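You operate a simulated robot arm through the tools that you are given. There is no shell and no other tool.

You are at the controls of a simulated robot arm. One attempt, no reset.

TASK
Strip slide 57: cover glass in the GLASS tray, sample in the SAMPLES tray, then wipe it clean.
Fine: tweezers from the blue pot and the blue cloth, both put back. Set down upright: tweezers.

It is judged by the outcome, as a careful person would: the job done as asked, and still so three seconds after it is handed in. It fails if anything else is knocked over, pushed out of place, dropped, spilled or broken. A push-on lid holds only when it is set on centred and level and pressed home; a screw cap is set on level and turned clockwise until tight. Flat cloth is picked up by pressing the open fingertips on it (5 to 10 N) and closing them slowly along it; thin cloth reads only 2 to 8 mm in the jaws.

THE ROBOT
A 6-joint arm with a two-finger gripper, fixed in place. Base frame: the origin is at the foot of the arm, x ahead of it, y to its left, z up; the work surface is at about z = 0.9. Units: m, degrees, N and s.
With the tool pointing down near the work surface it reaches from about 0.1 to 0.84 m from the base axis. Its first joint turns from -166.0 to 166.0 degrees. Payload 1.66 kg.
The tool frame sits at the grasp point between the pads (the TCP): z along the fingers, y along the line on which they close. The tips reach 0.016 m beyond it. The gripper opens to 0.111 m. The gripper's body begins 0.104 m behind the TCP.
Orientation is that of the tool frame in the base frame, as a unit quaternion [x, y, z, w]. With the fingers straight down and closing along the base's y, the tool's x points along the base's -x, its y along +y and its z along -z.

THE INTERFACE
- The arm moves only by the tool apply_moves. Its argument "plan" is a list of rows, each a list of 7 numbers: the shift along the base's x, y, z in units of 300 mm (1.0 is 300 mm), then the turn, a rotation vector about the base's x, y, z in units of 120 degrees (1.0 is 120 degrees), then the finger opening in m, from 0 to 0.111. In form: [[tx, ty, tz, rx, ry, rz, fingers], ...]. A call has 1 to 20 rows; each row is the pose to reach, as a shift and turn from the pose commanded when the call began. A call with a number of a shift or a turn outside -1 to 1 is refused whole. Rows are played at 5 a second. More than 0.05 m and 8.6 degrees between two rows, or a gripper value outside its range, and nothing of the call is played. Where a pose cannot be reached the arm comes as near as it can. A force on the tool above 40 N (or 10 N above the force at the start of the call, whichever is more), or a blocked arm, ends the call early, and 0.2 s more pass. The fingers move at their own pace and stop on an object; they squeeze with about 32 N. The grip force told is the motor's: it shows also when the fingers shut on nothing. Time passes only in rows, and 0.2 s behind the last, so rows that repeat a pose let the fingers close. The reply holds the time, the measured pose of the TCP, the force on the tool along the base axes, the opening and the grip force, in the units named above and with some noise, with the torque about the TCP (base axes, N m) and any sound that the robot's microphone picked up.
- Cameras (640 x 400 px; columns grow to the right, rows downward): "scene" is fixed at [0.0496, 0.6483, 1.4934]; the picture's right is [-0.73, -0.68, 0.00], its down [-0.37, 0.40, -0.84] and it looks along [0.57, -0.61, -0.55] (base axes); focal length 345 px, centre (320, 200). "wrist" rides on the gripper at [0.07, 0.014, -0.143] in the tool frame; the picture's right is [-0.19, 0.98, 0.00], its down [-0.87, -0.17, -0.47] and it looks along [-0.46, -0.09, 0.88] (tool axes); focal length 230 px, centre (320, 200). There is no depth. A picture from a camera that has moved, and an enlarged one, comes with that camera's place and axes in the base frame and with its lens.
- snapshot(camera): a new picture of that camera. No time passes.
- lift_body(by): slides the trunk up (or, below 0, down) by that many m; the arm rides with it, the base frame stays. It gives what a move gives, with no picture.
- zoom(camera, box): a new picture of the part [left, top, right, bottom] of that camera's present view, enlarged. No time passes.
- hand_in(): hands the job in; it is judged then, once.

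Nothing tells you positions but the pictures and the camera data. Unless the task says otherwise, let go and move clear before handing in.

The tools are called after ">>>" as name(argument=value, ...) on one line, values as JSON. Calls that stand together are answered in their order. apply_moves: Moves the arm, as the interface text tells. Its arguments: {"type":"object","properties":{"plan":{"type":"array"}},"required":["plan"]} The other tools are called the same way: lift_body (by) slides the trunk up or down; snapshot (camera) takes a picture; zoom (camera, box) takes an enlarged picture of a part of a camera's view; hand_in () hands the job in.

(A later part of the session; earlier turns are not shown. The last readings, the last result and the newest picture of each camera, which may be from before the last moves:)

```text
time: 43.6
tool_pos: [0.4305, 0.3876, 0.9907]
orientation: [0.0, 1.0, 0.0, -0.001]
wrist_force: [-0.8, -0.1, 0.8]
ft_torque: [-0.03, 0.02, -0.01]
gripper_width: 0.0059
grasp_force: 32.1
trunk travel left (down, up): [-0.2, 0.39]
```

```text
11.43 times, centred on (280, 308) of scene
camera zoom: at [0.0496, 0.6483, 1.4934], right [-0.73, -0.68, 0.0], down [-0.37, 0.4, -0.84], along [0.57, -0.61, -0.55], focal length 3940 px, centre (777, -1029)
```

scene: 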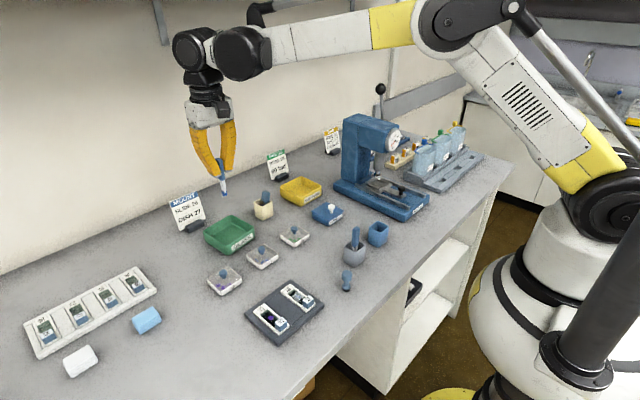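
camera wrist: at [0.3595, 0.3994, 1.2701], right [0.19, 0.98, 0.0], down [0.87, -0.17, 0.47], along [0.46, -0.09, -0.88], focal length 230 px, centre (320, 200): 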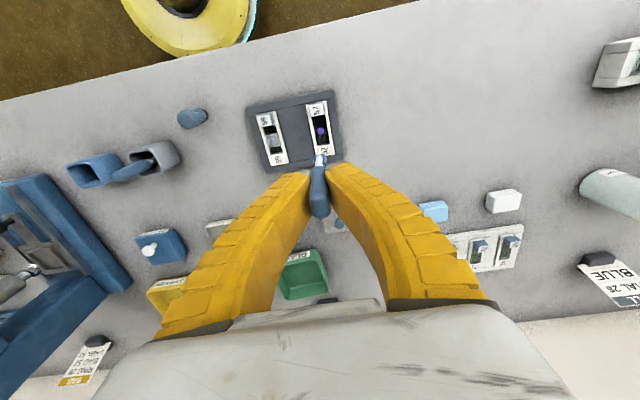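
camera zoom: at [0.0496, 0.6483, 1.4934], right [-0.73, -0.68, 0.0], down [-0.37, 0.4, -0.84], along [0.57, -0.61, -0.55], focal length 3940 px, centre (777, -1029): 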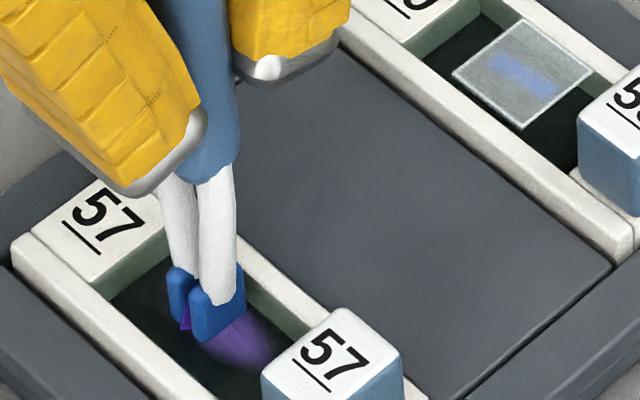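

The sample is now between the pads and a purple smear is left to wipe. I'll lift and check.

>>> apply_moves(plan=[[0, 0, 0.02, 0, 0, 0, 0.003], [0, 0, 0.08, 0, 0, 0, 0.003], [0, 0, 0.2, 0, 0, 0, 0.003], [0, 0, 0.33, 0, 0, 0, 0.003], [0, 0, 0.46, 0, 0, 0, 0.003]])

>>> zoom(camera="scene", box=[240, 230, 310, 330])

>>> zoom(camera="wrist", box=[280, 90, 360, 180])

>>> snapshot(camera="wrist")

```text
time: 44.8
tool_pos: [0.4312, 0.3872, 1.129]
orientation: [0.0, 1.0, 0.0, 0.0]
wrist_force: [0.7, -0.4, 0.0]
ft_torque: [0.01, -0.01, 0.01]
gripper_width: 0.0059
grasp_force: 32.2
trunk travel left (down, up): [-0.2, 0.39]
```

```text
4.00 times, centred on (275, 280) of scene
camera zoom: at [0.0496, 0.6483, 1.4934], right [-0.73, -0.68, 0.0], down [-0.37, 0.4, -0.84], along [0.57, -0.61, -0.55], focal length 1379 px, centre (500, -120)
```

zoom: 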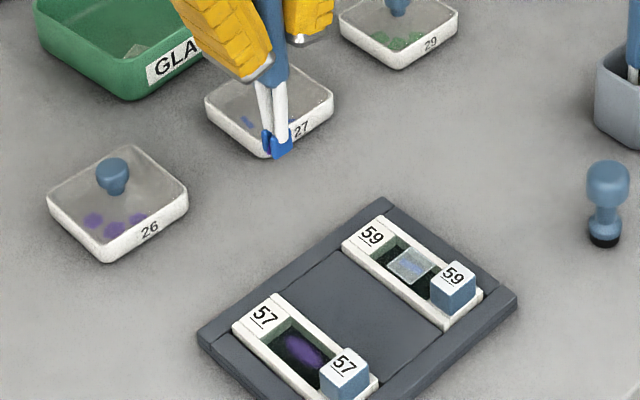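

```text
4.44 times, centred on (320, 135) of wrist
camera zoom: at [0.3614, 0.4002, 1.2723], right [0.19, 0.98, 0.0], down [0.87, -0.17, 0.47], along [0.46, -0.09, -0.88], focal length 1022 px, centre (320, 489)
```

zoom: 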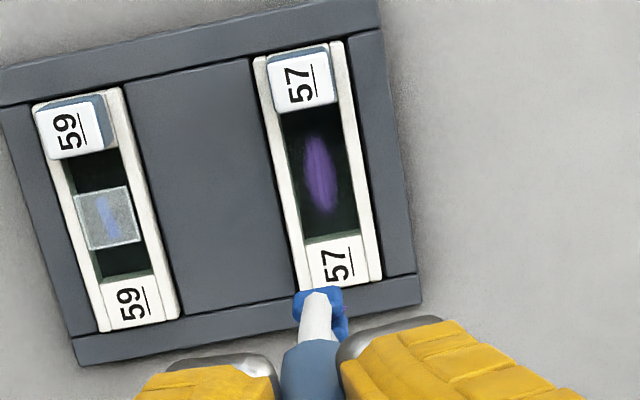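

```text
taken
camera wrist: at [0.3614, 0.4002, 1.2723], right [0.19, 0.98, 0.0], down [0.87, -0.17, 0.47], along [0.46, -0.09, -0.88], focal length 230 px, centre (320, 200)
```

wrist: 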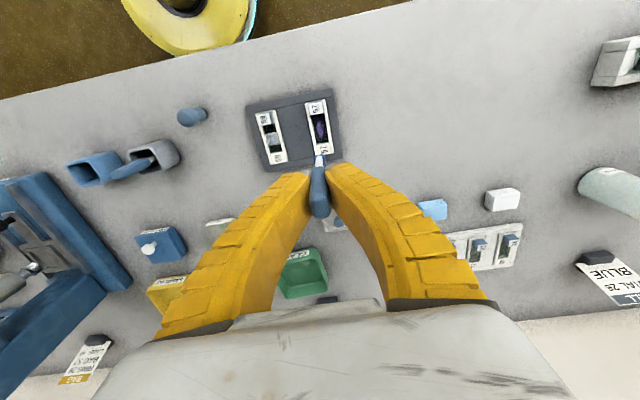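

The tweezers hold the purple sample and the slide has a smear in its well. I'll carry the sample to the yellow SAMPLES tray near (0.715, 0.017).

>>> apply_moves(plan=[[0.07, -0.09, 0, 0, 0, 0, 0.003], [0.15, -0.2, 0, 0, 0, 0, 0.003], [0.23, -0.31, 0, 0, 0, 0, 0.003], [0.31, -0.42, 0, 0, 0, 0, 0.003], [0.39, -0.53, 0, 0, 0, 0, 0.003], [0.47, -0.64, 0, 0, 0, 0, 0.003], [0.55, -0.75, 0, 0, 0, 0, 0.003], [0.63, -0.86, 0, 0, 0, 0, 0.003]])

>>> apply_moves(plan=[[0.08, -0.11, 0, 0, 0, 0, 0.003], [0.16, -0.22, 0, 0, 0, 0, 0.003], [0.24, -0.32, 0, 0, 0, 0, 0.003], [0.267, -0.36, 0, 0, 0, 0, 0.003], [0.267, -0.36, 0, 0, 0, 0, 0.003]])

>>> snapshot(camera="scene")

>>> zoom(camera="wrist", box=[240, 60, 420, 180])

```text
time: 46.6
tool_pos: [0.6208, 0.1279, 1.1288]
orientation: [0.0, 1.0, 0.0, -0.001]
wrist_force: [0.4, 0.3, -1.1]
ft_torque: [0.02, -0.02, -0.02]
gripper_width: 0.006
grasp_force: 32.7
trunk travel left (down, up): [-0.2, 0.39]
```

```text
time: 47.8
tool_pos: [0.6998, 0.0206, 1.1296]
orientation: [0.001, 1.0, -0.001, 0.0]
wrist_force: [-0.7, -0.1, 0.5]
ft_torque: [-0.04, -0.01, -0.03]
gripper_width: 0.0059
grasp_force: 32.1
trunk travel left (down, up): [-0.2, 0.39]
```

```text
taken
```

scene: 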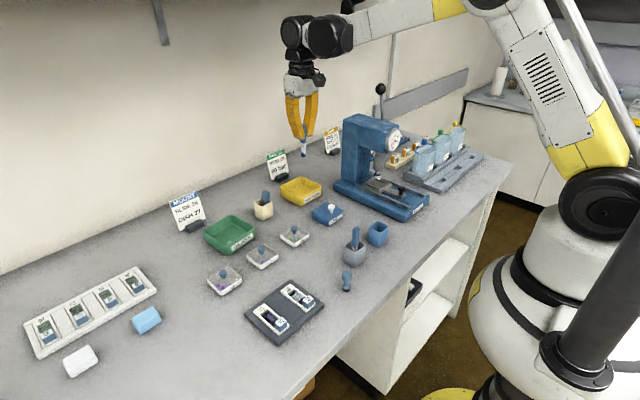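

```text
3.33 times, centred on (330, 120) of wrist
camera zoom: at [0.6299, 0.0351, 1.2728], right [0.19, 0.98, 0.0], down [0.87, -0.17, 0.47], along [0.46, -0.09, -0.88], focal length 767 px, centre (287, 467)
```

zoom: 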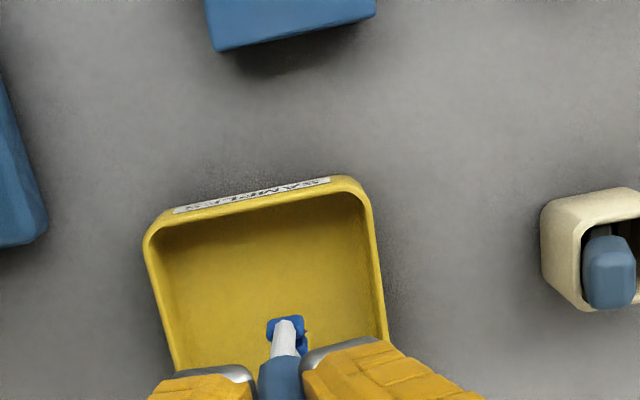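

>>> apply_moves(plan=[[0.06, -0.02, 0, 0, 0, 0, 0.003], [0.073, -0.022, -0.1, 0, 0, 0, 0.003], [0.073, -0.022, -0.22, 0, 0, 0, 0.003], [0.073, -0.022, -0.34, 0, 0, 0, 0.003], [0.073, -0.022, -0.43, 0, 0, 0, 0.003], [0.073, -0.022, -0.46, 0, 0, 0, 0.003], [0.073, -0.022, -0.46, 0, 0, 0, 0.003]])

>>> zoom(camera="scene", box=[270, 150, 340, 210])

>>> zoom(camera="wrist", box=[240, 60, 420, 180])

```text
time: 49.4
tool_pos: [0.721, 0.0156, 0.9905]
orientation: [0.0, 1.0, 0.0, -0.001]
wrist_force: [0.3, 0.2, 0.1]
ft_torque: [-0.02, -0.01, -0.01]
gripper_width: 0.0063
grasp_force: 32.3
trunk travel left (down, up): [-0.2, 0.39]
```

```text
6.67 times, centred on (305, 180) of scene
camera zoom: at [0.0496, 0.6483, 1.4934], right [-0.73, -0.68, 0.0], down [-0.37, 0.4, -0.84], along [0.57, -0.61, -0.55], focal length 2298 px, centre (420, 333)
```

zoom: 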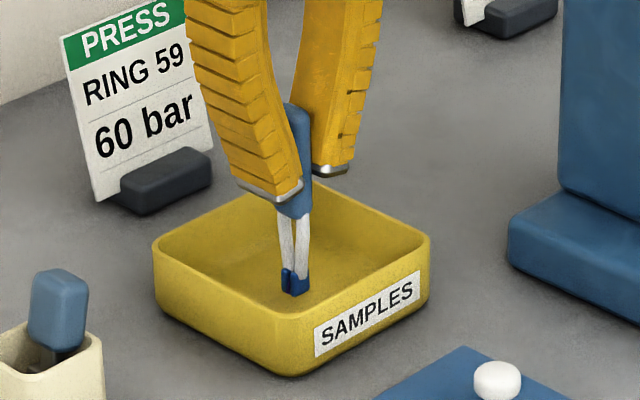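

```text
3.33 times, centred on (330, 120) of wrist
camera zoom: at [0.6521, 0.0281, 1.1342], right [0.19, 0.98, 0.0], down [0.87, -0.17, 0.47], along [0.46, -0.09, -0.88], focal length 767 px, centre (287, 467)
```

zoom: 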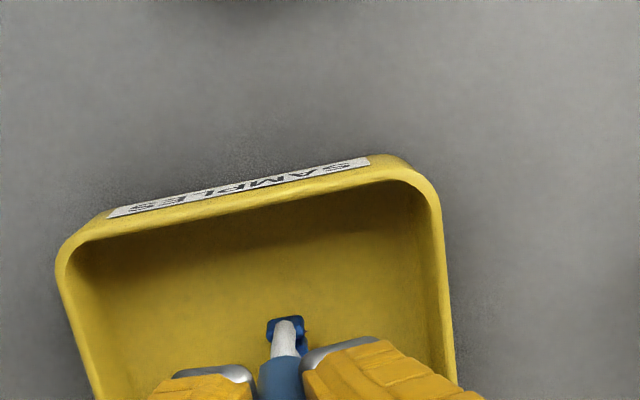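

>>> apply_moves(plan=[[0, 0, -0.0067, 0, 0, 0, 0.003], [0, 0, -0.0133, 0, 0, 0, 0.003], [0, 0, -0.02, 0, 0, 0, 0.003], [0, 0, -0.0267, 0, 0, 0, 0.003], [0, 0, -0.0267, 0, 0, 0, 0.003]])

>>> zoom(camera="scene", box=[280, 165, 325, 205])

>>> zoom(camera="wrist", box=[280, 110, 360, 180])

```text
time: 50.6
tool_pos: [0.7217, 0.0149, 0.9837]
orientation: [-0.001, 1.0, 0.0, 0.0]
wrist_force: [0.6, 0.0, -0.6]
ft_torque: [0.0, 0.0, 0.04]
gripper_width: 0.0062
grasp_force: 32.3
trunk travel left (down, up): [-0.2, 0.39]
```

```text
10.00 times, centred on (302, 185) of scene
camera zoom: at [0.0496, 0.6483, 1.4934], right [-0.73, -0.68, 0.0], down [-0.37, 0.4, -0.84], along [0.57, -0.61, -0.55], focal length 3448 px, centre (495, 350)
```

zoom: 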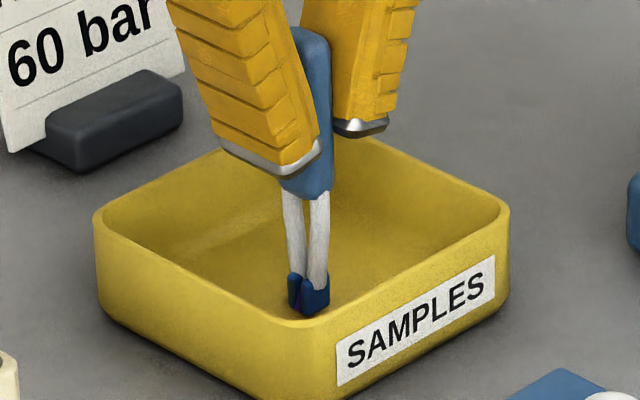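

```text
5.71 times, centred on (320, 145) of wrist
camera zoom: at [0.6522, 0.0281, 1.1266], right [0.19, 0.98, 0.0], down [0.87, -0.17, 0.47], along [0.46, -0.09, -0.88], focal length 1315 px, centre (320, 514)
```

zoom: 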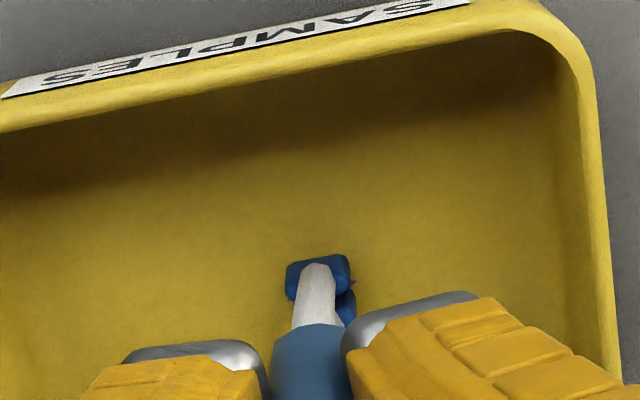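

>>> apply_moves(plan=[[0, 0, -0.004, 0, 0, 0, 0.003], [0, 0, -0.008, 0, 0, 0, 0.003], [0, 0, -0.008, 0, 0, 0, 0.003]])

>>> zoom(camera="wrist", box=[280, 110, 360, 180])

>>> zoom(camera="scene", box=[280, 165, 325, 205])

```text
time: 51.4
tool_pos: [0.7212, 0.0148, 0.9805]
orientation: [0.0, 1.0, 0.001, 0.0]
wrist_force: [0.5, 0.4, 3.6]
ft_torque: [0.04, -0.07, 0.02]
gripper_width: 0.0071
grasp_force: 31.6
trunk travel left (down, up): [-0.2, 0.39]
```

```text
5.71 times, centred on (320, 145) of wrist
camera zoom: at [0.6521, 0.0282, 1.1244], right [0.19, 0.98, 0.0], down [0.87, -0.17, 0.47], along [0.46, -0.09, -0.88], focal length 1315 px, centre (320, 514)
```

zoom: 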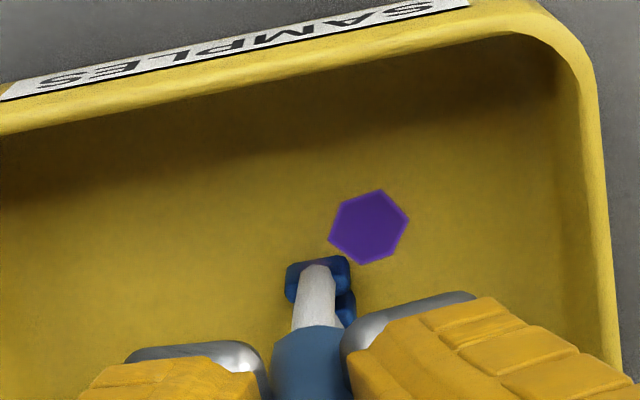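

```text
10.00 times, centred on (302, 185) of scene
camera zoom: at [0.0496, 0.6483, 1.4934], right [-0.73, -0.68, 0.0], down [-0.37, 0.4, -0.84], along [0.57, -0.61, -0.55], focal length 3448 px, centre (495, 350)
```

zoom: 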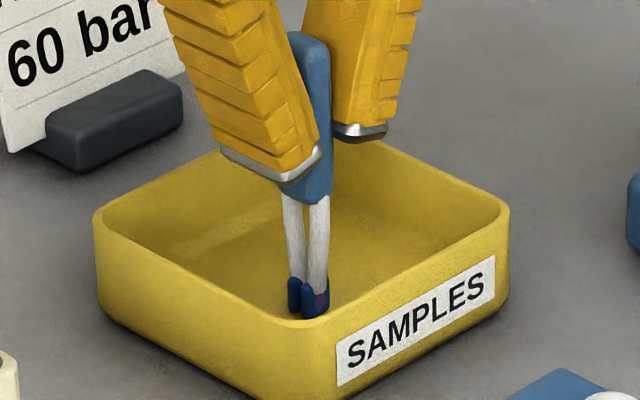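

The sample now lies in the SAMPLES tray. I'll lift clear and take the tweezers back to the blue pot.

>>> apply_moves(plan=[[0, 0, 0.02, 0, 0, 0, 0.003], [0, 0, 0.08, 0, 0, 0, 0.003], [0, 0, 0.2, 0, 0, 0, 0.003], [0, 0, 0.35, 0, 0, 0, 0.003], [0, 0, 0.5, 0, 0, 0, 0.003], [-0.08, 0.03, 0.51, 0, 0, 0, 0.003], [-0.2, 0.07, 0.52, 0, 0, 0, 0.003], [-0.32, 0.1, 0.52, 0, 0, 0, 0.003], [-0.44, 0.12, 0.52, 0, 0, 0, 0.003], [-0.56, 0.12, 0.52, 0, 0, 0, 0.003], [-0.68, 0.1, 0.52, 0, 0, 0, 0.003], [-0.8, 0.08, 0.52, 0, 0, 0, 0.003]])

>>> zoom(camera="scene", box=[270, 160, 340, 210])

>>> snapshot(camera="wrist")

>>> zoom(camera="wrist", box=[250, 80, 370, 180])

```text
time: 54.0
tool_pos: [0.4792, 0.0386, 1.1372]
orientation: [0.0, 1.0, 0.0, 0.0]
wrist_force: [-0.1, -0.1, 0.6]
ft_torque: [-0.02, -0.01, 0.03]
gripper_width: 0.006
grasp_force: 32.4
trunk travel left (down, up): [-0.2, 0.39]
```

```text
8.00 times, centred on (305, 185) of scene
camera zoom: at [0.0496, 0.6483, 1.4934], right [-0.73, -0.68, 0.0], down [-0.37, 0.4, -0.84], along [0.57, -0.61, -0.55], focal length 2758 px, centre (440, 320)
```

zoom: 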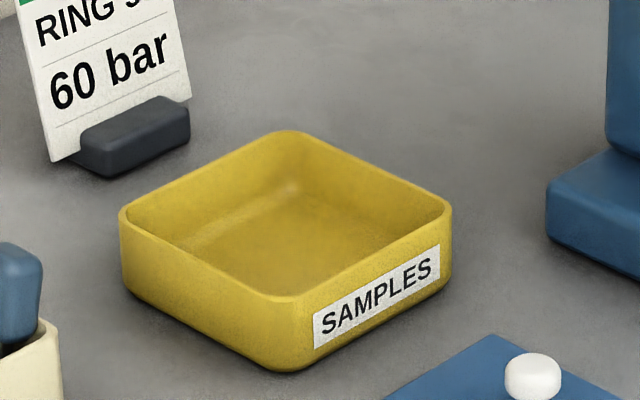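

```text
taken
camera wrist: at [0.4104, 0.052, 1.2809], right [0.19, 0.98, 0.0], down [0.87, -0.17, 0.47], along [0.46, -0.09, -0.88], focal length 230 px, centre (320, 200)
```

wrist: 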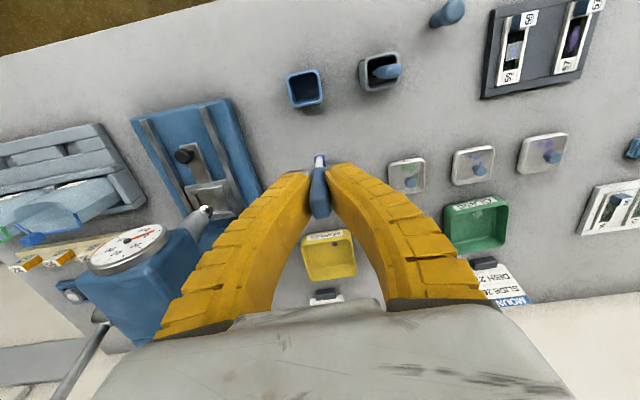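

```text
4.00 times, centred on (310, 130) of wrist
camera zoom: at [0.4104, 0.052, 1.2809], right [0.19, 0.98, 0.0], down [0.87, -0.17, 0.47], along [0.46, -0.09, -0.88], focal length 920 px, centre (360, 480)
```

zoom: 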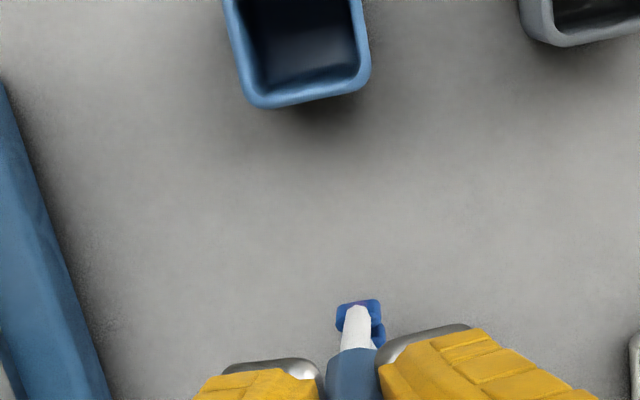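

>>> zoom(camera="wrist", box=[295, 225, 365, 285])

>>> zoom(camera="wrist", box=[270, 55, 340, 115])

>>> zoom(camera="scene", box=[350, 150, 420, 250])

```text
6.67 times, centred on (330, 255) of wrist
camera zoom: at [0.4104, 0.052, 1.2809], right [0.19, 0.98, 0.0], down [0.87, -0.17, 0.47], along [0.46, -0.09, -0.88], focal length 1534 px, centre (253, -167)
```

zoom: 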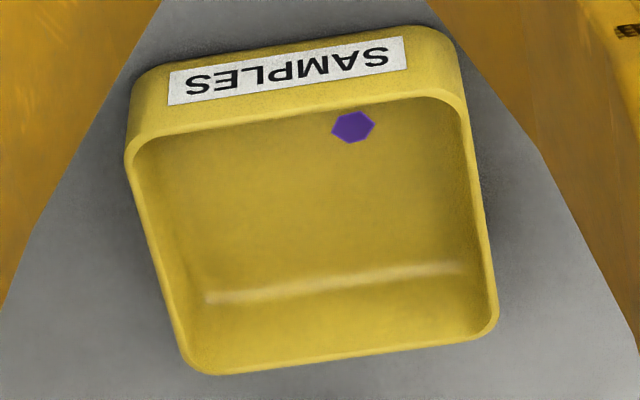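

```text
6.67 times, centred on (305, 85) of wrist
camera zoom: at [0.4104, 0.052, 1.2809], right [0.19, 0.98, 0.0], down [0.87, -0.17, 0.47], along [0.46, -0.09, -0.88], focal length 1534 px, centre (420, 967)
```

zoom: 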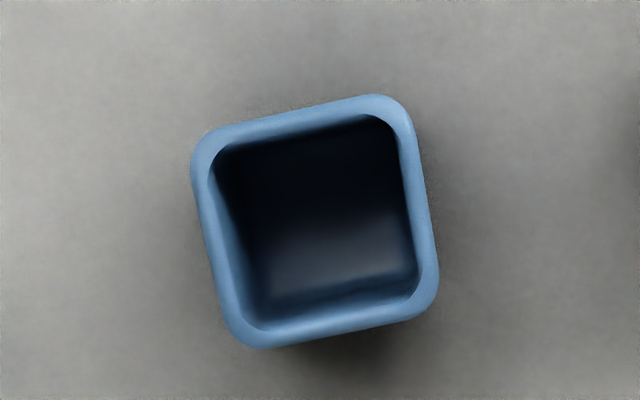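

```text
4.00 times, centred on (385, 200) of scene
camera zoom: at [0.0496, 0.6483, 1.4934], right [-0.73, -0.68, 0.0], down [-0.37, 0.4, -0.84], along [0.57, -0.61, -0.55], focal length 1379 px, centre (60, 200)
```

zoom: 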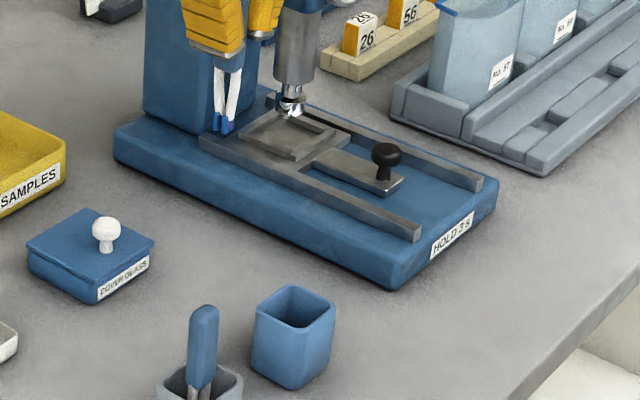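

The sample is confirmed in the tray. The pot's centre is about (0.420, 0.031), so I'll line up above it first.

>>> apply_moves(plan=[[-0.1, -0.015, 0, 0, 0, 0, 0.003], [-0.2, -0.026, 0, 0, 0, 0, 0.003], [-0.2, -0.026, -0.1, 0, 0, 0, 0.003], [-0.2, -0.026, -0.2, 0, 0, 0, 0.003], [-0.2, -0.026, -0.26, 0, 0, 0, 0.003], [-0.2, -0.026, -0.26, 0, 0, 0, 0.003]])

>>> zoom(camera="wrist", box=[270, 100, 370, 180])

>>> zoom(camera="scene", box=[350, 180, 410, 250])

```text
time: 55.4
tool_pos: [0.4217, 0.0318, 1.0589]
orientation: [0.0, 1.0, 0.0, 0.0]
wrist_force: [-0.8, -0.6, 0.9]
ft_torque: [-0.02, 0.02, -0.01]
gripper_width: 0.006
grasp_force: 32.0
trunk travel left (down, up): [-0.2, 0.39]
```

```text
5.00 times, centred on (320, 140) of wrist
camera zoom: at [0.3529, 0.0447, 1.2024], right [0.19, 0.98, 0.0], down [0.87, -0.17, 0.47], along [0.46, -0.09, -0.88], focal length 1150 px, centre (320, 500)
```

zoom: 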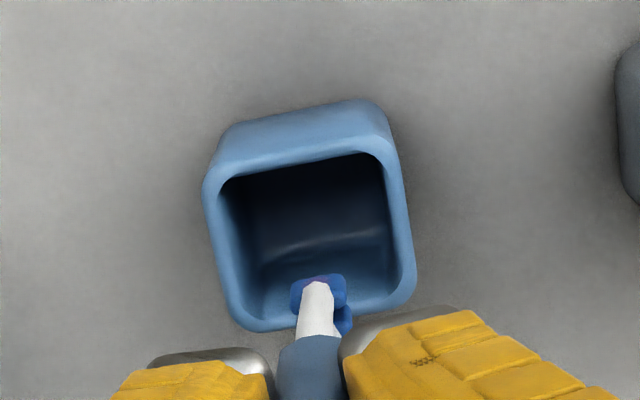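

```text
5.71 times, centred on (380, 215) of scene
camera zoom: at [0.0496, 0.6483, 1.4934], right [-0.73, -0.68, 0.0], down [-0.37, 0.4, -0.84], along [0.57, -0.61, -0.55], focal length 1970 px, centre (-23, 114)
```

zoom: 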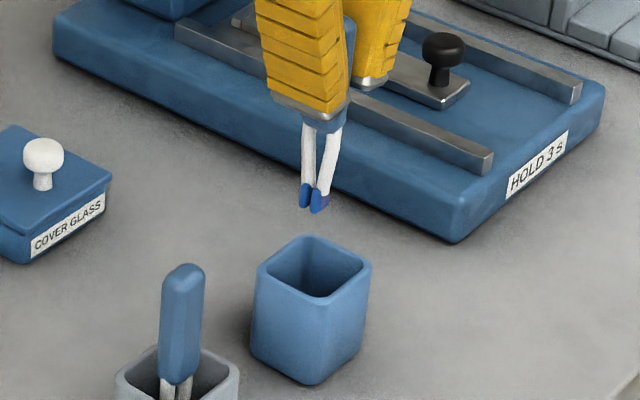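

>>> apply_moves(plan=[[-0.004, -0.003, -0.06, 0, 0, 0, 0.003], [-0.004, -0.003, -0.13, 0, 0, 0, 0.003], [-0.004, -0.003, -0.2, 0, 0, 0, 0.003], [-0.004, -0.003, -0.22, 0, 0, 0, 0.003], [-0.004, -0.003, -0.22, 0, 0, 0, 0.003]])

>>> zoom(camera="wrist", box=[270, 100, 370, 180])

>>> zoom(camera="scene", box=[350, 180, 410, 250])

```text
time: 56.6
tool_pos: [0.4211, 0.0297, 0.993]
orientation: [0.0, 1.0, 0.0, 0.001]
wrist_force: [-0.4, 0.0, 0.0]
ft_torque: [0.01, -0.01, 0.01]
gripper_width: 0.0064
grasp_force: 32.0
trunk travel left (down, up): [-0.2, 0.39]
```

```text
5.00 times, centred on (320, 140) of wrist
camera zoom: at [0.351, 0.0434, 1.136], right [0.19, 0.98, 0.0], down [0.87, -0.17, 0.47], along [0.46, -0.09, -0.88], focal length 1150 px, centre (320, 500)
```

zoom: 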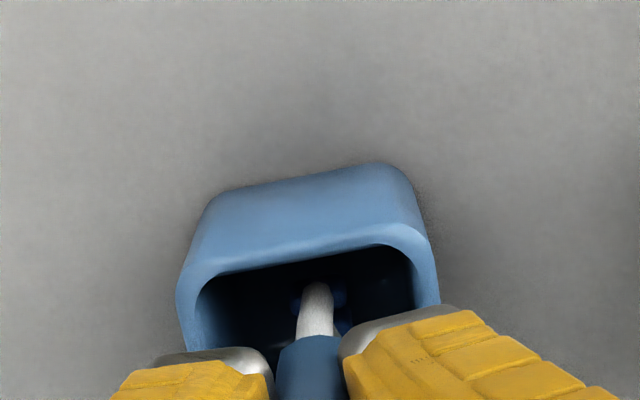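

```text
5.71 times, centred on (380, 215) of scene
camera zoom: at [0.0496, 0.6483, 1.4934], right [-0.73, -0.68, 0.0], down [-0.37, 0.4, -0.84], along [0.57, -0.61, -0.55], focal length 1970 px, centre (-23, 114)
```

zoom: 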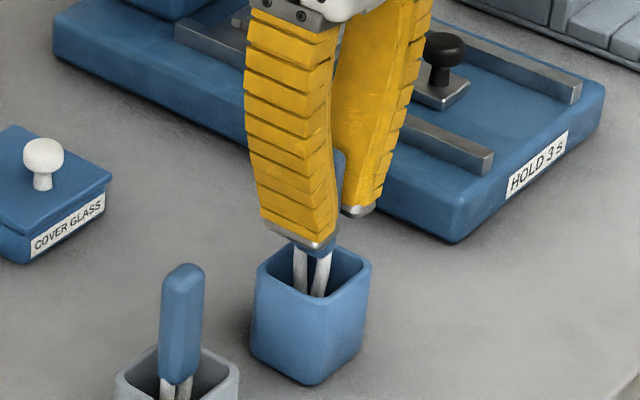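

Tips are inside the pot and clear of its walls. I'll feel for the floor now.

>>> apply_moves(plan=[[0, 0, -0.0067, 0, 0, 0, 0.003], [0, 0, -0.0133, 0, 0, 0, 0.003], [0, 0, -0.02, 0, 0, 0, 0.003], [0, 0, -0.02, 0, 0, 0, 0.003]])

```text
time: 57.6
tool_pos: [0.4207, 0.0302, 0.987]
orientation: [0.0, 1.0, 0.0, -0.001]
wrist_force: [-0.3, 0.1, -0.3]
ft_torque: [0.02, -0.01, -0.02]
gripper_width: 0.0059
grasp_force: 32.2
trunk travel left (down, up): [-0.2, 0.39]
```

>>> apply_moves(plan=[[0, 0, -0.005, 0, 0, 0, 0.003], [0, 0, -0.01, 0, 0, 0, 0.003], [0, 0, -0.01, 0, 0, 0, 0.003]])

```text
time: 58.4
tool_pos: [0.421, 0.0301, 0.9835]
orientation: [0.0, 1.0, 0.0, 0.001]
wrist_force: [-0.1, 0.3, -0.6]
ft_torque: [0.0, 0.0, 0.0]
gripper_width: 0.0061
grasp_force: 31.8
trunk travel left (down, up): [-0.2, 0.39]
```

>>> apply_moves(plan=[[0, 0, -0.004, 0, 0, 0, 0.003], [0, 0, -0.008, 0, 0, 0, 0.003], [0, 0, -0.008, 0, 0, 0, 0.003]])

```text
time: 59.2
tool_pos: [0.4201, 0.0298, 0.9806]
orientation: [0.0, 1.0, 0.0, 0.0]
wrist_force: [1.4, 0.6, 7.5]
ft_torque: [0.0, -0.03, -0.01]
gripper_width: 0.0077
grasp_force: 31.8
trunk travel left (down, up): [-0.2, 0.39]
```

The tips are on the pot floor at 7.5 N. I'll open slowly so the tweezers stand by themselves.

>>> apply_moves(plan=[[0, 0, 0.002, 0, 0, 0, 0.006], [0, 0, 0.003, 0, 0, 0, 0.008], [0, 0, 0.003, 0, 0, 0, 0.009], [0, 0, 0.003, 0, 0, 0, 0.01], [0, 0, 0.003, 0, 0, 0, 0.011], [0, 0, 0.003, 0, 0, 0, 0.012], [0, 0, 0.003, 0, 0, 0, 0.014]])

>>> zoom(camera="scene", box=[350, 190, 410, 250])

>>> zoom(camera="wrist", box=[260, 120, 380, 220])

```text
time: 60.8
tool_pos: [0.4212, 0.0313, 0.9821]
orientation: [-0.001, 1.0, 0.0, -0.001]
wrist_force: [-0.5, 0.7, -0.6]
ft_torque: [0.02, -0.04, 0.02]
gripper_width: 0.0172
grasp_force: 2.5
trunk travel left (down, up): [-0.2, 0.39]
```

```text
6.67 times, centred on (380, 220) of scene
camera zoom: at [0.0496, 0.6483, 1.4934], right [-0.73, -0.68, 0.0], down [-0.37, 0.4, -0.84], along [0.57, -0.61, -0.55], focal length 2298 px, centre (-80, 67)
```

zoom: 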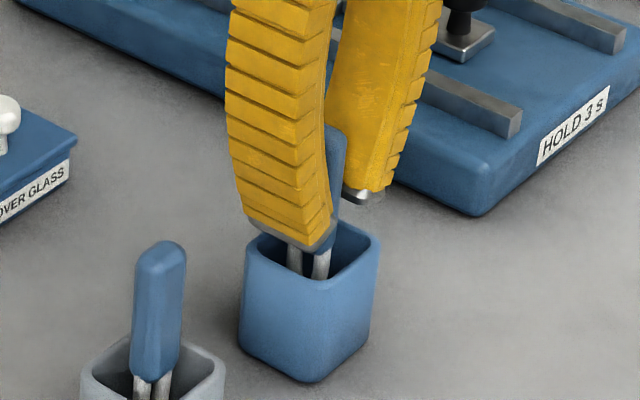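

```text
4.00 times, centred on (320, 170) of wrist
camera zoom: at [0.351, 0.0434, 1.1256], right [0.19, 0.98, 0.0], down [0.87, -0.17, 0.47], along [0.46, -0.09, -0.88], focal length 920 px, centre (320, 320)
```

zoom: 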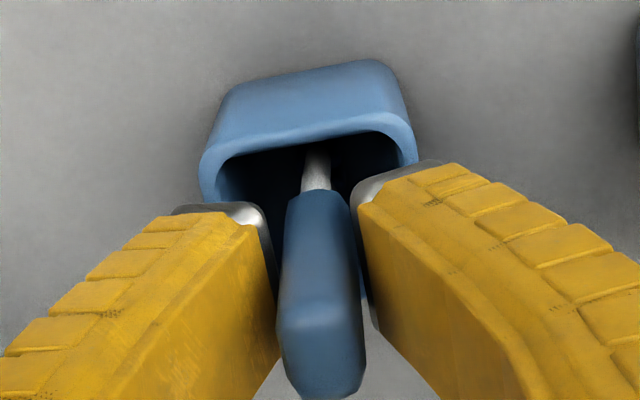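

>>> apply_moves(plan=[[0, 0, 0, 0, 0, 0, 0.018], [0, 0, 0, 0, 0, 0, 0.024], [0, 0, 0, 0, 0, 0, 0.032], [0, 0, 0, 0, 0, 0, 0.045], [0, 0, 0, 0, 0, 0, 0.055], [0, 0, 0, 0, 0, 0, 0.055]])

>>> zoom(camera="scene", box=[350, 190, 410, 250])

>>> zoom(camera="wrist", box=[260, 120, 380, 220])

```text
time: 62.2
tool_pos: [0.422, 0.0307, 0.9818]
orientation: [0.0, 1.0, 0.0, 0.0]
wrist_force: [-0.2, 0.5, 0.5]
ft_torque: [0.0, -0.04, 0.01]
gripper_width: 0.0572
grasp_force: 1.2
trunk travel left (down, up): [-0.2, 0.39]
```

```text
6.67 times, centred on (380, 220) of scene
camera zoom: at [0.0496, 0.6483, 1.4934], right [-0.73, -0.68, 0.0], down [-0.37, 0.4, -0.84], along [0.57, -0.61, -0.55], focal length 2298 px, centre (-80, 67)
```

zoom: 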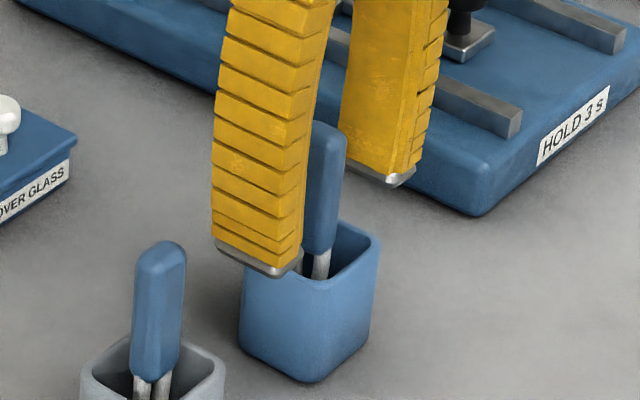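

```text
4.00 times, centred on (320, 170) of wrist
camera zoom: at [0.351, 0.0434, 1.1256], right [0.19, 0.98, 0.0], down [0.87, -0.17, 0.47], along [0.46, -0.09, -0.88], focal length 920 px, centre (320, 320)
```

zoom: 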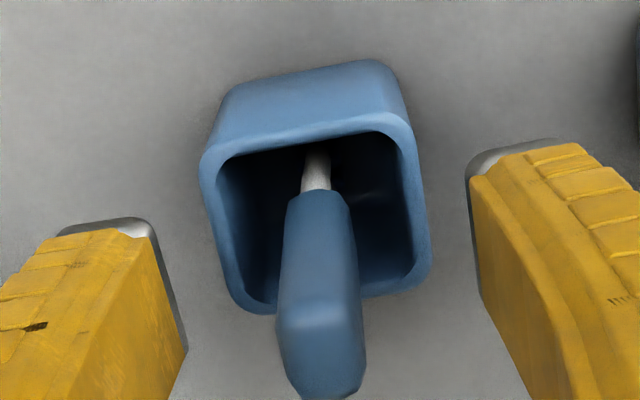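

The tweezers stand upright in the blue pot. I'll lift clear and go look at the blue cloth near (0.60, 0.56).

>>> apply_moves(plan=[[0, 0, 0.05, 0, 0, 0, 0.055], [0, 0, 0.15, 0, 0, 0, 0.055], [0, 0, 0.3, 0, 0, 0, 0.055], [0, 0, 0.45, 0, 0, 0, 0.055], [0, 0, 0.6, 0, 0, 0, 0.055], [0.02, 0.15, 0.6, 0, 0, 0, 0.055], [0.05, 0.3, 0.6, 0, 0, 0, 0.055], [0.08, 0.45, 0.6, 0, 0, 0, 0.055], [0.11, 0.6, 0.6, 0, 0, 0, 0.055], [0.14, 0.75, 0.6, 0, 0, 0, 0.055], [0.17, 0.9, 0.6, 0, 0, 0, 0.055]])

>>> zoom(camera="scene", box=[330, 190, 410, 260])

>>> snapshot(camera="wrist")

>>> zoom(camera="scene", box=[240, 280, 330, 350])

```text
time: 64.6
tool_pos: [0.4719, 0.301, 1.1623]
orientation: [0.001, 1.0, 0.0, 0.0]
wrist_force: [0.3, 0.2, -0.4]
ft_torque: [0.0, 0.0, -0.03]
gripper_width: 0.0568
grasp_force: 1.8
trunk travel left (down, up): [-0.2, 0.39]
```

```text
5.71 times, centred on (370, 225) of scene
camera zoom: at [0.0496, 0.6483, 1.4934], right [-0.73, -0.68, 0.0], down [-0.37, 0.4, -0.84], along [0.57, -0.61, -0.55], focal length 1970 px, centre (34, 57)
```

zoom: 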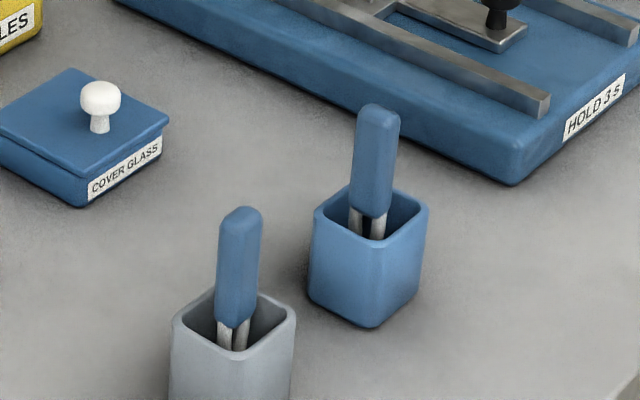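

```text
taken
camera wrist: at [0.4024, 0.3146, 1.3062], right [0.19, 0.98, 0.0], down [0.87, -0.17, 0.47], along [0.46, -0.09, -0.88], focal length 230 px, centre (320, 200)
```

wrist: 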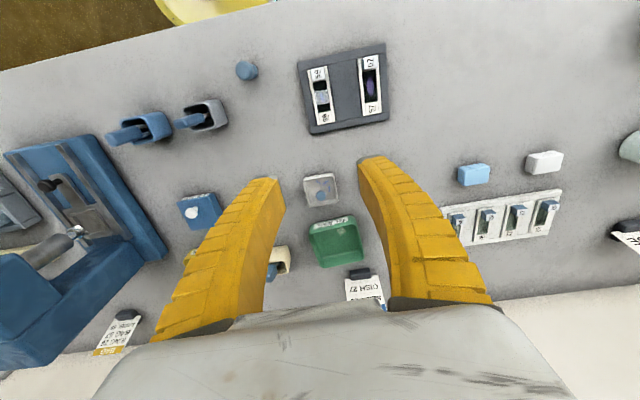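

```text
5.71 times, centred on (285, 315) of scene
camera zoom: at [0.0496, 0.6483, 1.4934], right [-0.73, -0.68, 0.0], down [-0.37, 0.4, -0.84], along [0.57, -0.61, -0.55], focal length 1970 px, centre (520, -457)
```

zoom: 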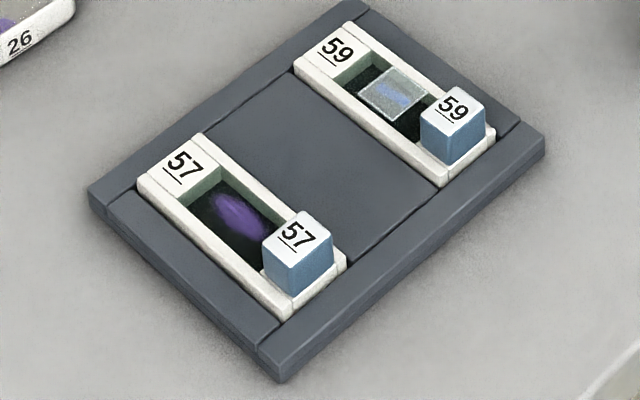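

>>> apply_moves(plan=[[0.04, 0.12, -0.02, 0, 0, 0, 0.055], [0.08, 0.25, -0.06, 0, 0, 0, 0.06], [0.13, 0.38, -0.1, 0, 0, 0, 0.07], [0.17, 0.51, -0.14, 0, 0, 0, 0.08], [0.22, 0.64, -0.18, 0, 0, 0, 0.09], [0.26, 0.76, -0.2, 0, 0, 0, 0.09]])

>>> snapshot(camera="wrist")

>>> zoom(camera="wrist", box=[270, 110, 390, 210])

>>> zoom(camera="scene", box=[120, 295, 180, 345])

```text
time: 66.0
tool_pos: [0.5494, 0.5295, 1.1011]
orientation: [0.0, 1.0, 0.0, 0.0]
wrist_force: [-0.7, 0.2, -0.3]
ft_torque: [-0.06, 0.01, -0.02]
gripper_width: 0.0911
grasp_force: 0.6
trunk travel left (down, up): [-0.2, 0.39]
```

```text
taken
camera wrist: at [0.4799, 0.5424, 1.245], right [0.19, 0.98, 0.0], down [0.87, -0.17, 0.47], along [0.46, -0.09, -0.88], focal length 230 px, centre (320, 200)
```

wrist: 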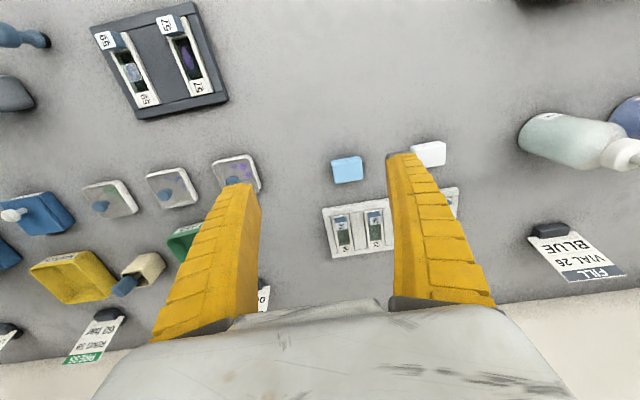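

```text
4.00 times, centred on (330, 160) of wrist
camera zoom: at [0.4799, 0.5424, 1.245], right [0.19, 0.98, 0.0], down [0.87, -0.17, 0.47], along [0.46, -0.09, -0.88], focal length 920 px, centre (280, 360)
```

zoom: 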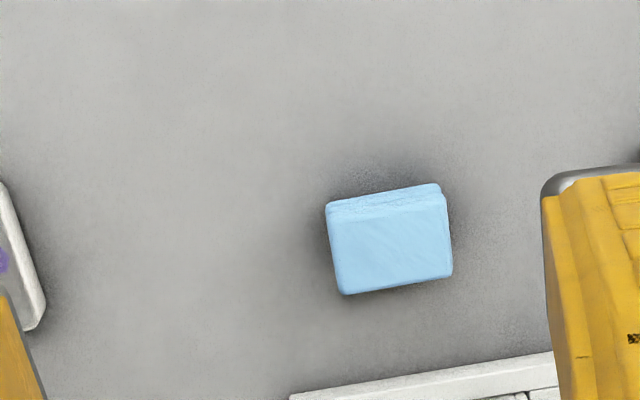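

```text
8.00 times, centred on (150, 320) of scene
camera zoom: at [0.0496, 0.6483, 1.4934], right [-0.73, -0.68, 0.0], down [-0.37, 0.4, -0.84], along [0.57, -0.61, -0.55], focal length 2758 px, centre (1680, -760)
```

zoom: 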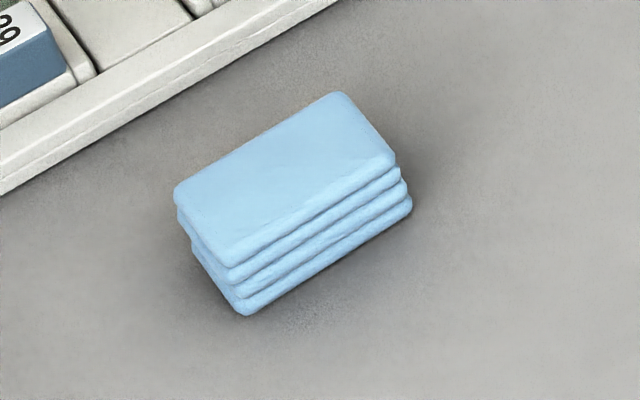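

The blue cloth is a folded pad about 32 × 43 × 19 mm, centred at (0.610, 0.560) with its long side along y. I'll hover over it with the fingers open around its long side.

>>> apply_moves(plan=[[0.05, 0.03, -0.08, 0, 0, 0, 0.08], [0.1, 0.06, -0.16, 0, 0, 0, 0.08], [0.15, 0.09, -0.24, 0, 0, 0, 0.08], [0.2, 0.105, -0.33, 0, 0, 0, 0.08], [0.2, 0.105, -0.4, 0, 0, 0, 0.08], [0.2, 0.105, -0.4, 0, 0, 0, 0.08]])

>>> zoom(camera="wrist", box=[220, 100, 420, 220])

>>> zoom(camera="scene", box=[100, 260, 200, 350])

```text
time: 67.4
tool_pos: [0.6102, 0.5591, 0.9809]
orientation: [0.0, 1.0, 0.0, 0.0]
wrist_force: [-1.0, -0.9, -0.6]
ft_torque: [0.03, -0.01, 0.02]
gripper_width: 0.0816
grasp_force: 0.8
trunk travel left (down, up): [-0.2, 0.39]
```

```text
3.20 times, centred on (320, 160) of wrist
camera zoom: at [0.5398, 0.5727, 1.1253], right [0.19, 0.98, 0.0], down [0.87, -0.17, 0.47], along [0.46, -0.09, -0.88], focal length 736 px, centre (320, 328)
```

zoom: 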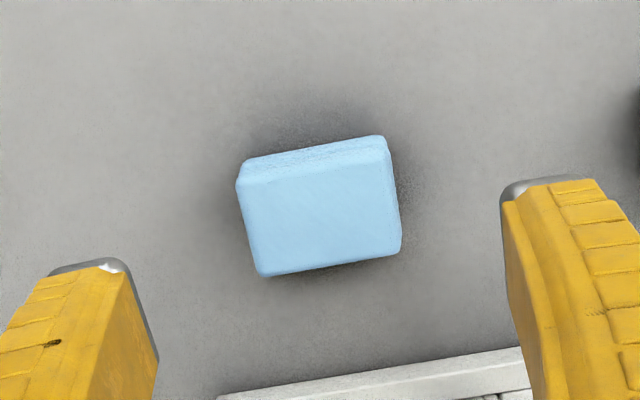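

```text
4.44 times, centred on (150, 305) of scene
camera zoom: at [0.0496, 0.6483, 1.4934], right [-0.73, -0.68, 0.0], down [-0.37, 0.4, -0.84], along [0.57, -0.61, -0.55], focal length 1532 px, centre (1076, -267)
```

zoom: 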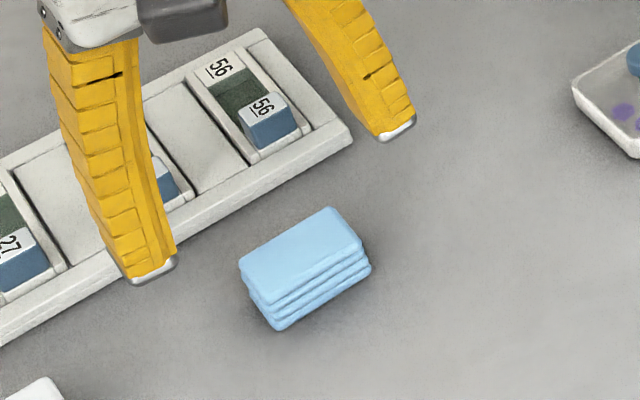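

>>> apply_moves(plan=[[0, 0, -0.08, 0, 0, 0, 0.075], [0, 0, -0.15, 0, 0, 0, 0.07], [0, 0, -0.183, 0, 0, 0, 0.065], [0, 0, -0.183, 0, 0, 0, 0.055], [0, 0, -0.183, 0, 0, 0, 0.05], [0, 0, -0.183, 0, 0, 0, 0.046], [0, 0, -0.183, 0, 0, 0, 0.042], [0, 0, -0.183, 0, 0, 0, 0.039], [0, 0, -0.183, 0, 0, 0, 0.039]])

>>> zoom(camera="wrist", box=[240, 110, 400, 220])

>>> zoom(camera="scene", box=[110, 270, 190, 350])

```text
time: 69.4
tool_pos: [0.6093, 0.5584, 0.9266]
orientation: [0.0, 1.0, -0.001, 0.001]
wrist_force: [0.1, 1.4, 6.3]
ft_torque: [0.04, -0.02, -0.03]
gripper_width: 0.0404
grasp_force: 31.9
trunk travel left (down, up): [-0.2, 0.39]
```

```text
3.64 times, centred on (320, 165) of wrist
camera zoom: at [0.5398, 0.5723, 1.0714], right [0.19, 0.98, 0.0], down [0.86, -0.17, 0.47], along [0.46, -0.09, -0.88], focal length 837 px, centre (320, 327)
```

zoom: 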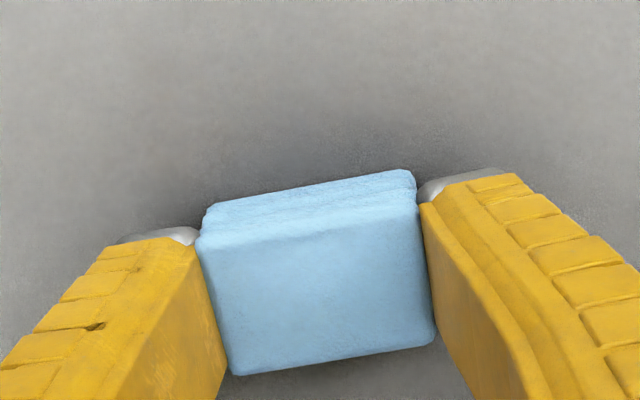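

```text
5.00 times, centred on (150, 310) of scene
camera zoom: at [0.0496, 0.6483, 1.4934], right [-0.73, -0.68, 0.0], down [-0.37, 0.4, -0.84], along [0.57, -0.61, -0.55], focal length 1724 px, centre (1170, -350)
```

zoom: 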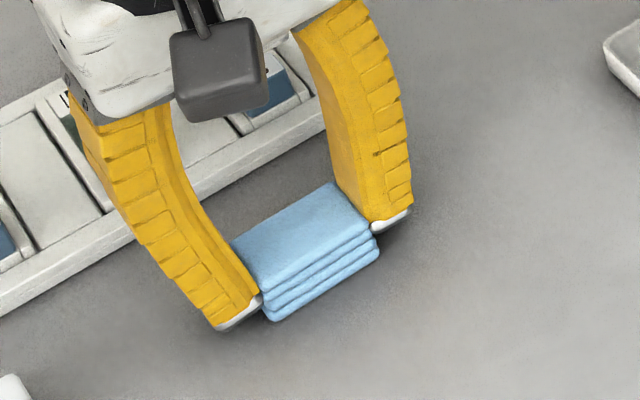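

The pad is held at 40 mm with 32 N. I'll firm the grip slightly and lift.

>>> apply_moves(plan=[[0, 0, 0, 0, 0, 0, 0.034], [0, 0, 0.01, 0, 0, 0, 0.034], [0, 0, 0.05, 0, 0, 0, 0.034], [0, 0, 0.15, 0, 0, 0, 0.034], [0, 0, 0.3, 0, 0, 0, 0.034], [0, 0, 0.45, 0, 0, 0, 0.034]])

>>> zoom(camera="scene", box=[90, 200, 210, 350])

>>> zoom(camera="wrist", box=[240, 110, 400, 220])

```text
time: 70.8
tool_pos: [0.6101, 0.56, 1.0631]
orientation: [0.0, 1.0, 0.0, 0.0]
wrist_force: [0.2, -0.5, -0.4]
ft_torque: [-0.03, -0.04, -0.01]
gripper_width: 0.0363
grasp_force: 2.0
trunk travel left (down, up): [-0.2, 0.39]
```

```text
2.67 times, centred on (150, 275) of scene
camera zoom: at [0.0496, 0.6483, 1.4934], right [-0.73, -0.68, 0.0], down [-0.37, 0.4, -0.84], along [0.57, -0.61, -0.55], focal length 919 px, centre (773, 0)
```

zoom: 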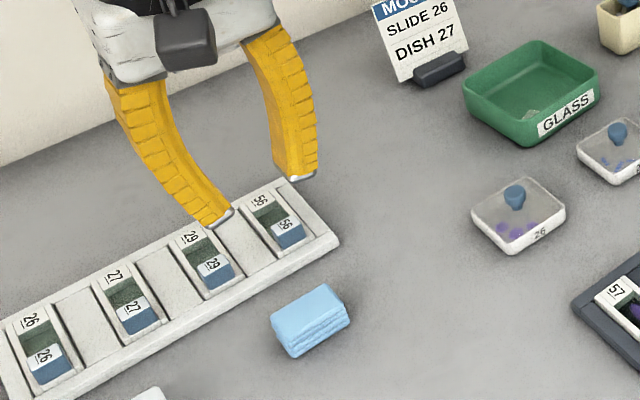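

```text
3.64 times, centred on (320, 165) of wrist
camera zoom: at [0.5399, 0.5729, 1.2064], right [0.19, 0.98, 0.0], down [0.87, -0.17, 0.47], along [0.46, -0.09, -0.88], focal length 837 px, centre (320, 327)
```

zoom: 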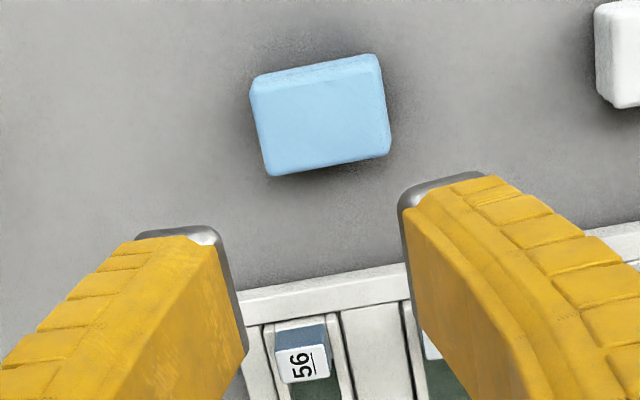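

The pad slipped out because the grip was too shallow, but it's still in its place. I'll grip again lower, with the tips almost at the bench.

>>> apply_moves(plan=[[0, 0, -0.05, 0, 0, 0, 0.07], [0, 0, -0.15, 0, 0, 0, 0.075], [0, 0, -0.3, 0, 0, 0, 0.075], [0, 0, -0.42, 0, 0, 0, 0.07], [0, 0, -0.465, 0, 0, 0, 0.065], [0, 0, -0.478, 0, 0, 0, 0.06], [0, 0, -0.478, 0, 0, 0, 0.055]])

>>> zoom(camera="scene", box=[110, 270, 190, 350])

```text
time: 72.4
tool_pos: [0.6091, 0.5597, 0.9183]
orientation: [-0.001, 1.0, 0.0, 0.0]
wrist_force: [-0.2, -0.1, 0.4]
ft_torque: [-0.03, 0.01, 0.01]
gripper_width: 0.0569
grasp_force: 1.6
trunk travel left (down, up): [-0.2, 0.39]
```

```text
5.00 times, centred on (150, 310) of scene
camera zoom: at [0.0496, 0.6483, 1.4934], right [-0.73, -0.68, 0.0], down [-0.37, 0.4, -0.84], along [0.57, -0.61, -0.55], focal length 1724 px, centre (1170, -350)
```

zoom: 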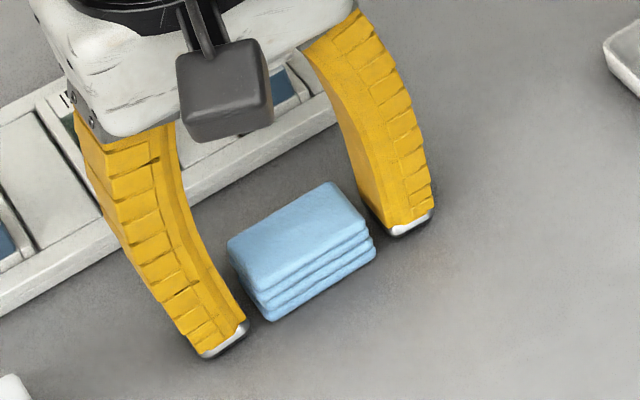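

>>> apply_moves(plan=[[0, 0, 0, 0, 0, 0, 0.049], [0, 0, 0, 0, 0, 0, 0.045], [0, 0, 0, 0, 0, 0, 0.042], [0, 0, 0, 0, 0, 0, 0.04], [0, 0, 0, 0, 0, 0, 0.038], [0, 0, 0, 0, 0, 0, 0.036], [0, 0, 0, 0, 0, 0, 0.036]])

>>> zoom(camera="wrist", box=[240, 110, 400, 220])

>>> zoom(camera="scene", box=[110, 270, 190, 350])

```text
time: 74.0
tool_pos: [0.61, 0.5596, 0.9193]
orientation: [-0.001, 1.0, 0.0, 0.0]
wrist_force: [0.0, 0.9, 7.5]
ft_torque: [-0.01, -0.02, 0.0]
gripper_width: 0.0394
grasp_force: 32.4
trunk travel left (down, up): [-0.2, 0.39]
```

```text
3.64 times, centred on (320, 165) of wrist
camera zoom: at [0.5398, 0.5726, 1.063], right [0.19, 0.98, 0.0], down [0.87, -0.17, 0.47], along [0.46, -0.09, -0.88], focal length 837 px, centre (320, 327)
```

zoom: 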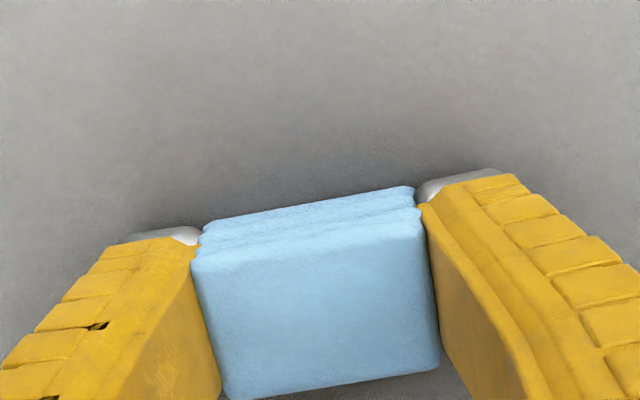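

```text
5.00 times, centred on (150, 310) of scene
camera zoom: at [0.0496, 0.6483, 1.4934], right [-0.73, -0.68, 0.0], down [-0.37, 0.4, -0.84], along [0.57, -0.61, -0.55], focal length 1724 px, centre (1170, -350)
```

zoom: 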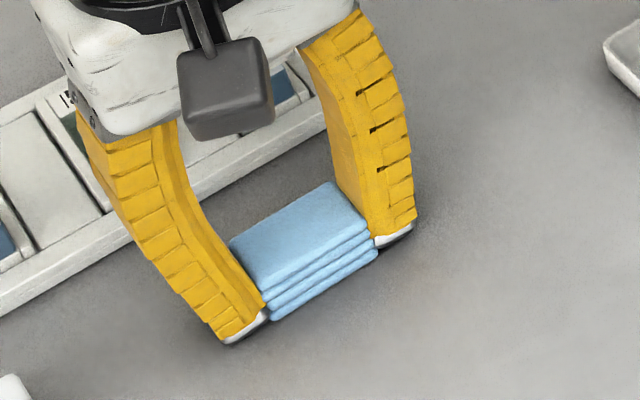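

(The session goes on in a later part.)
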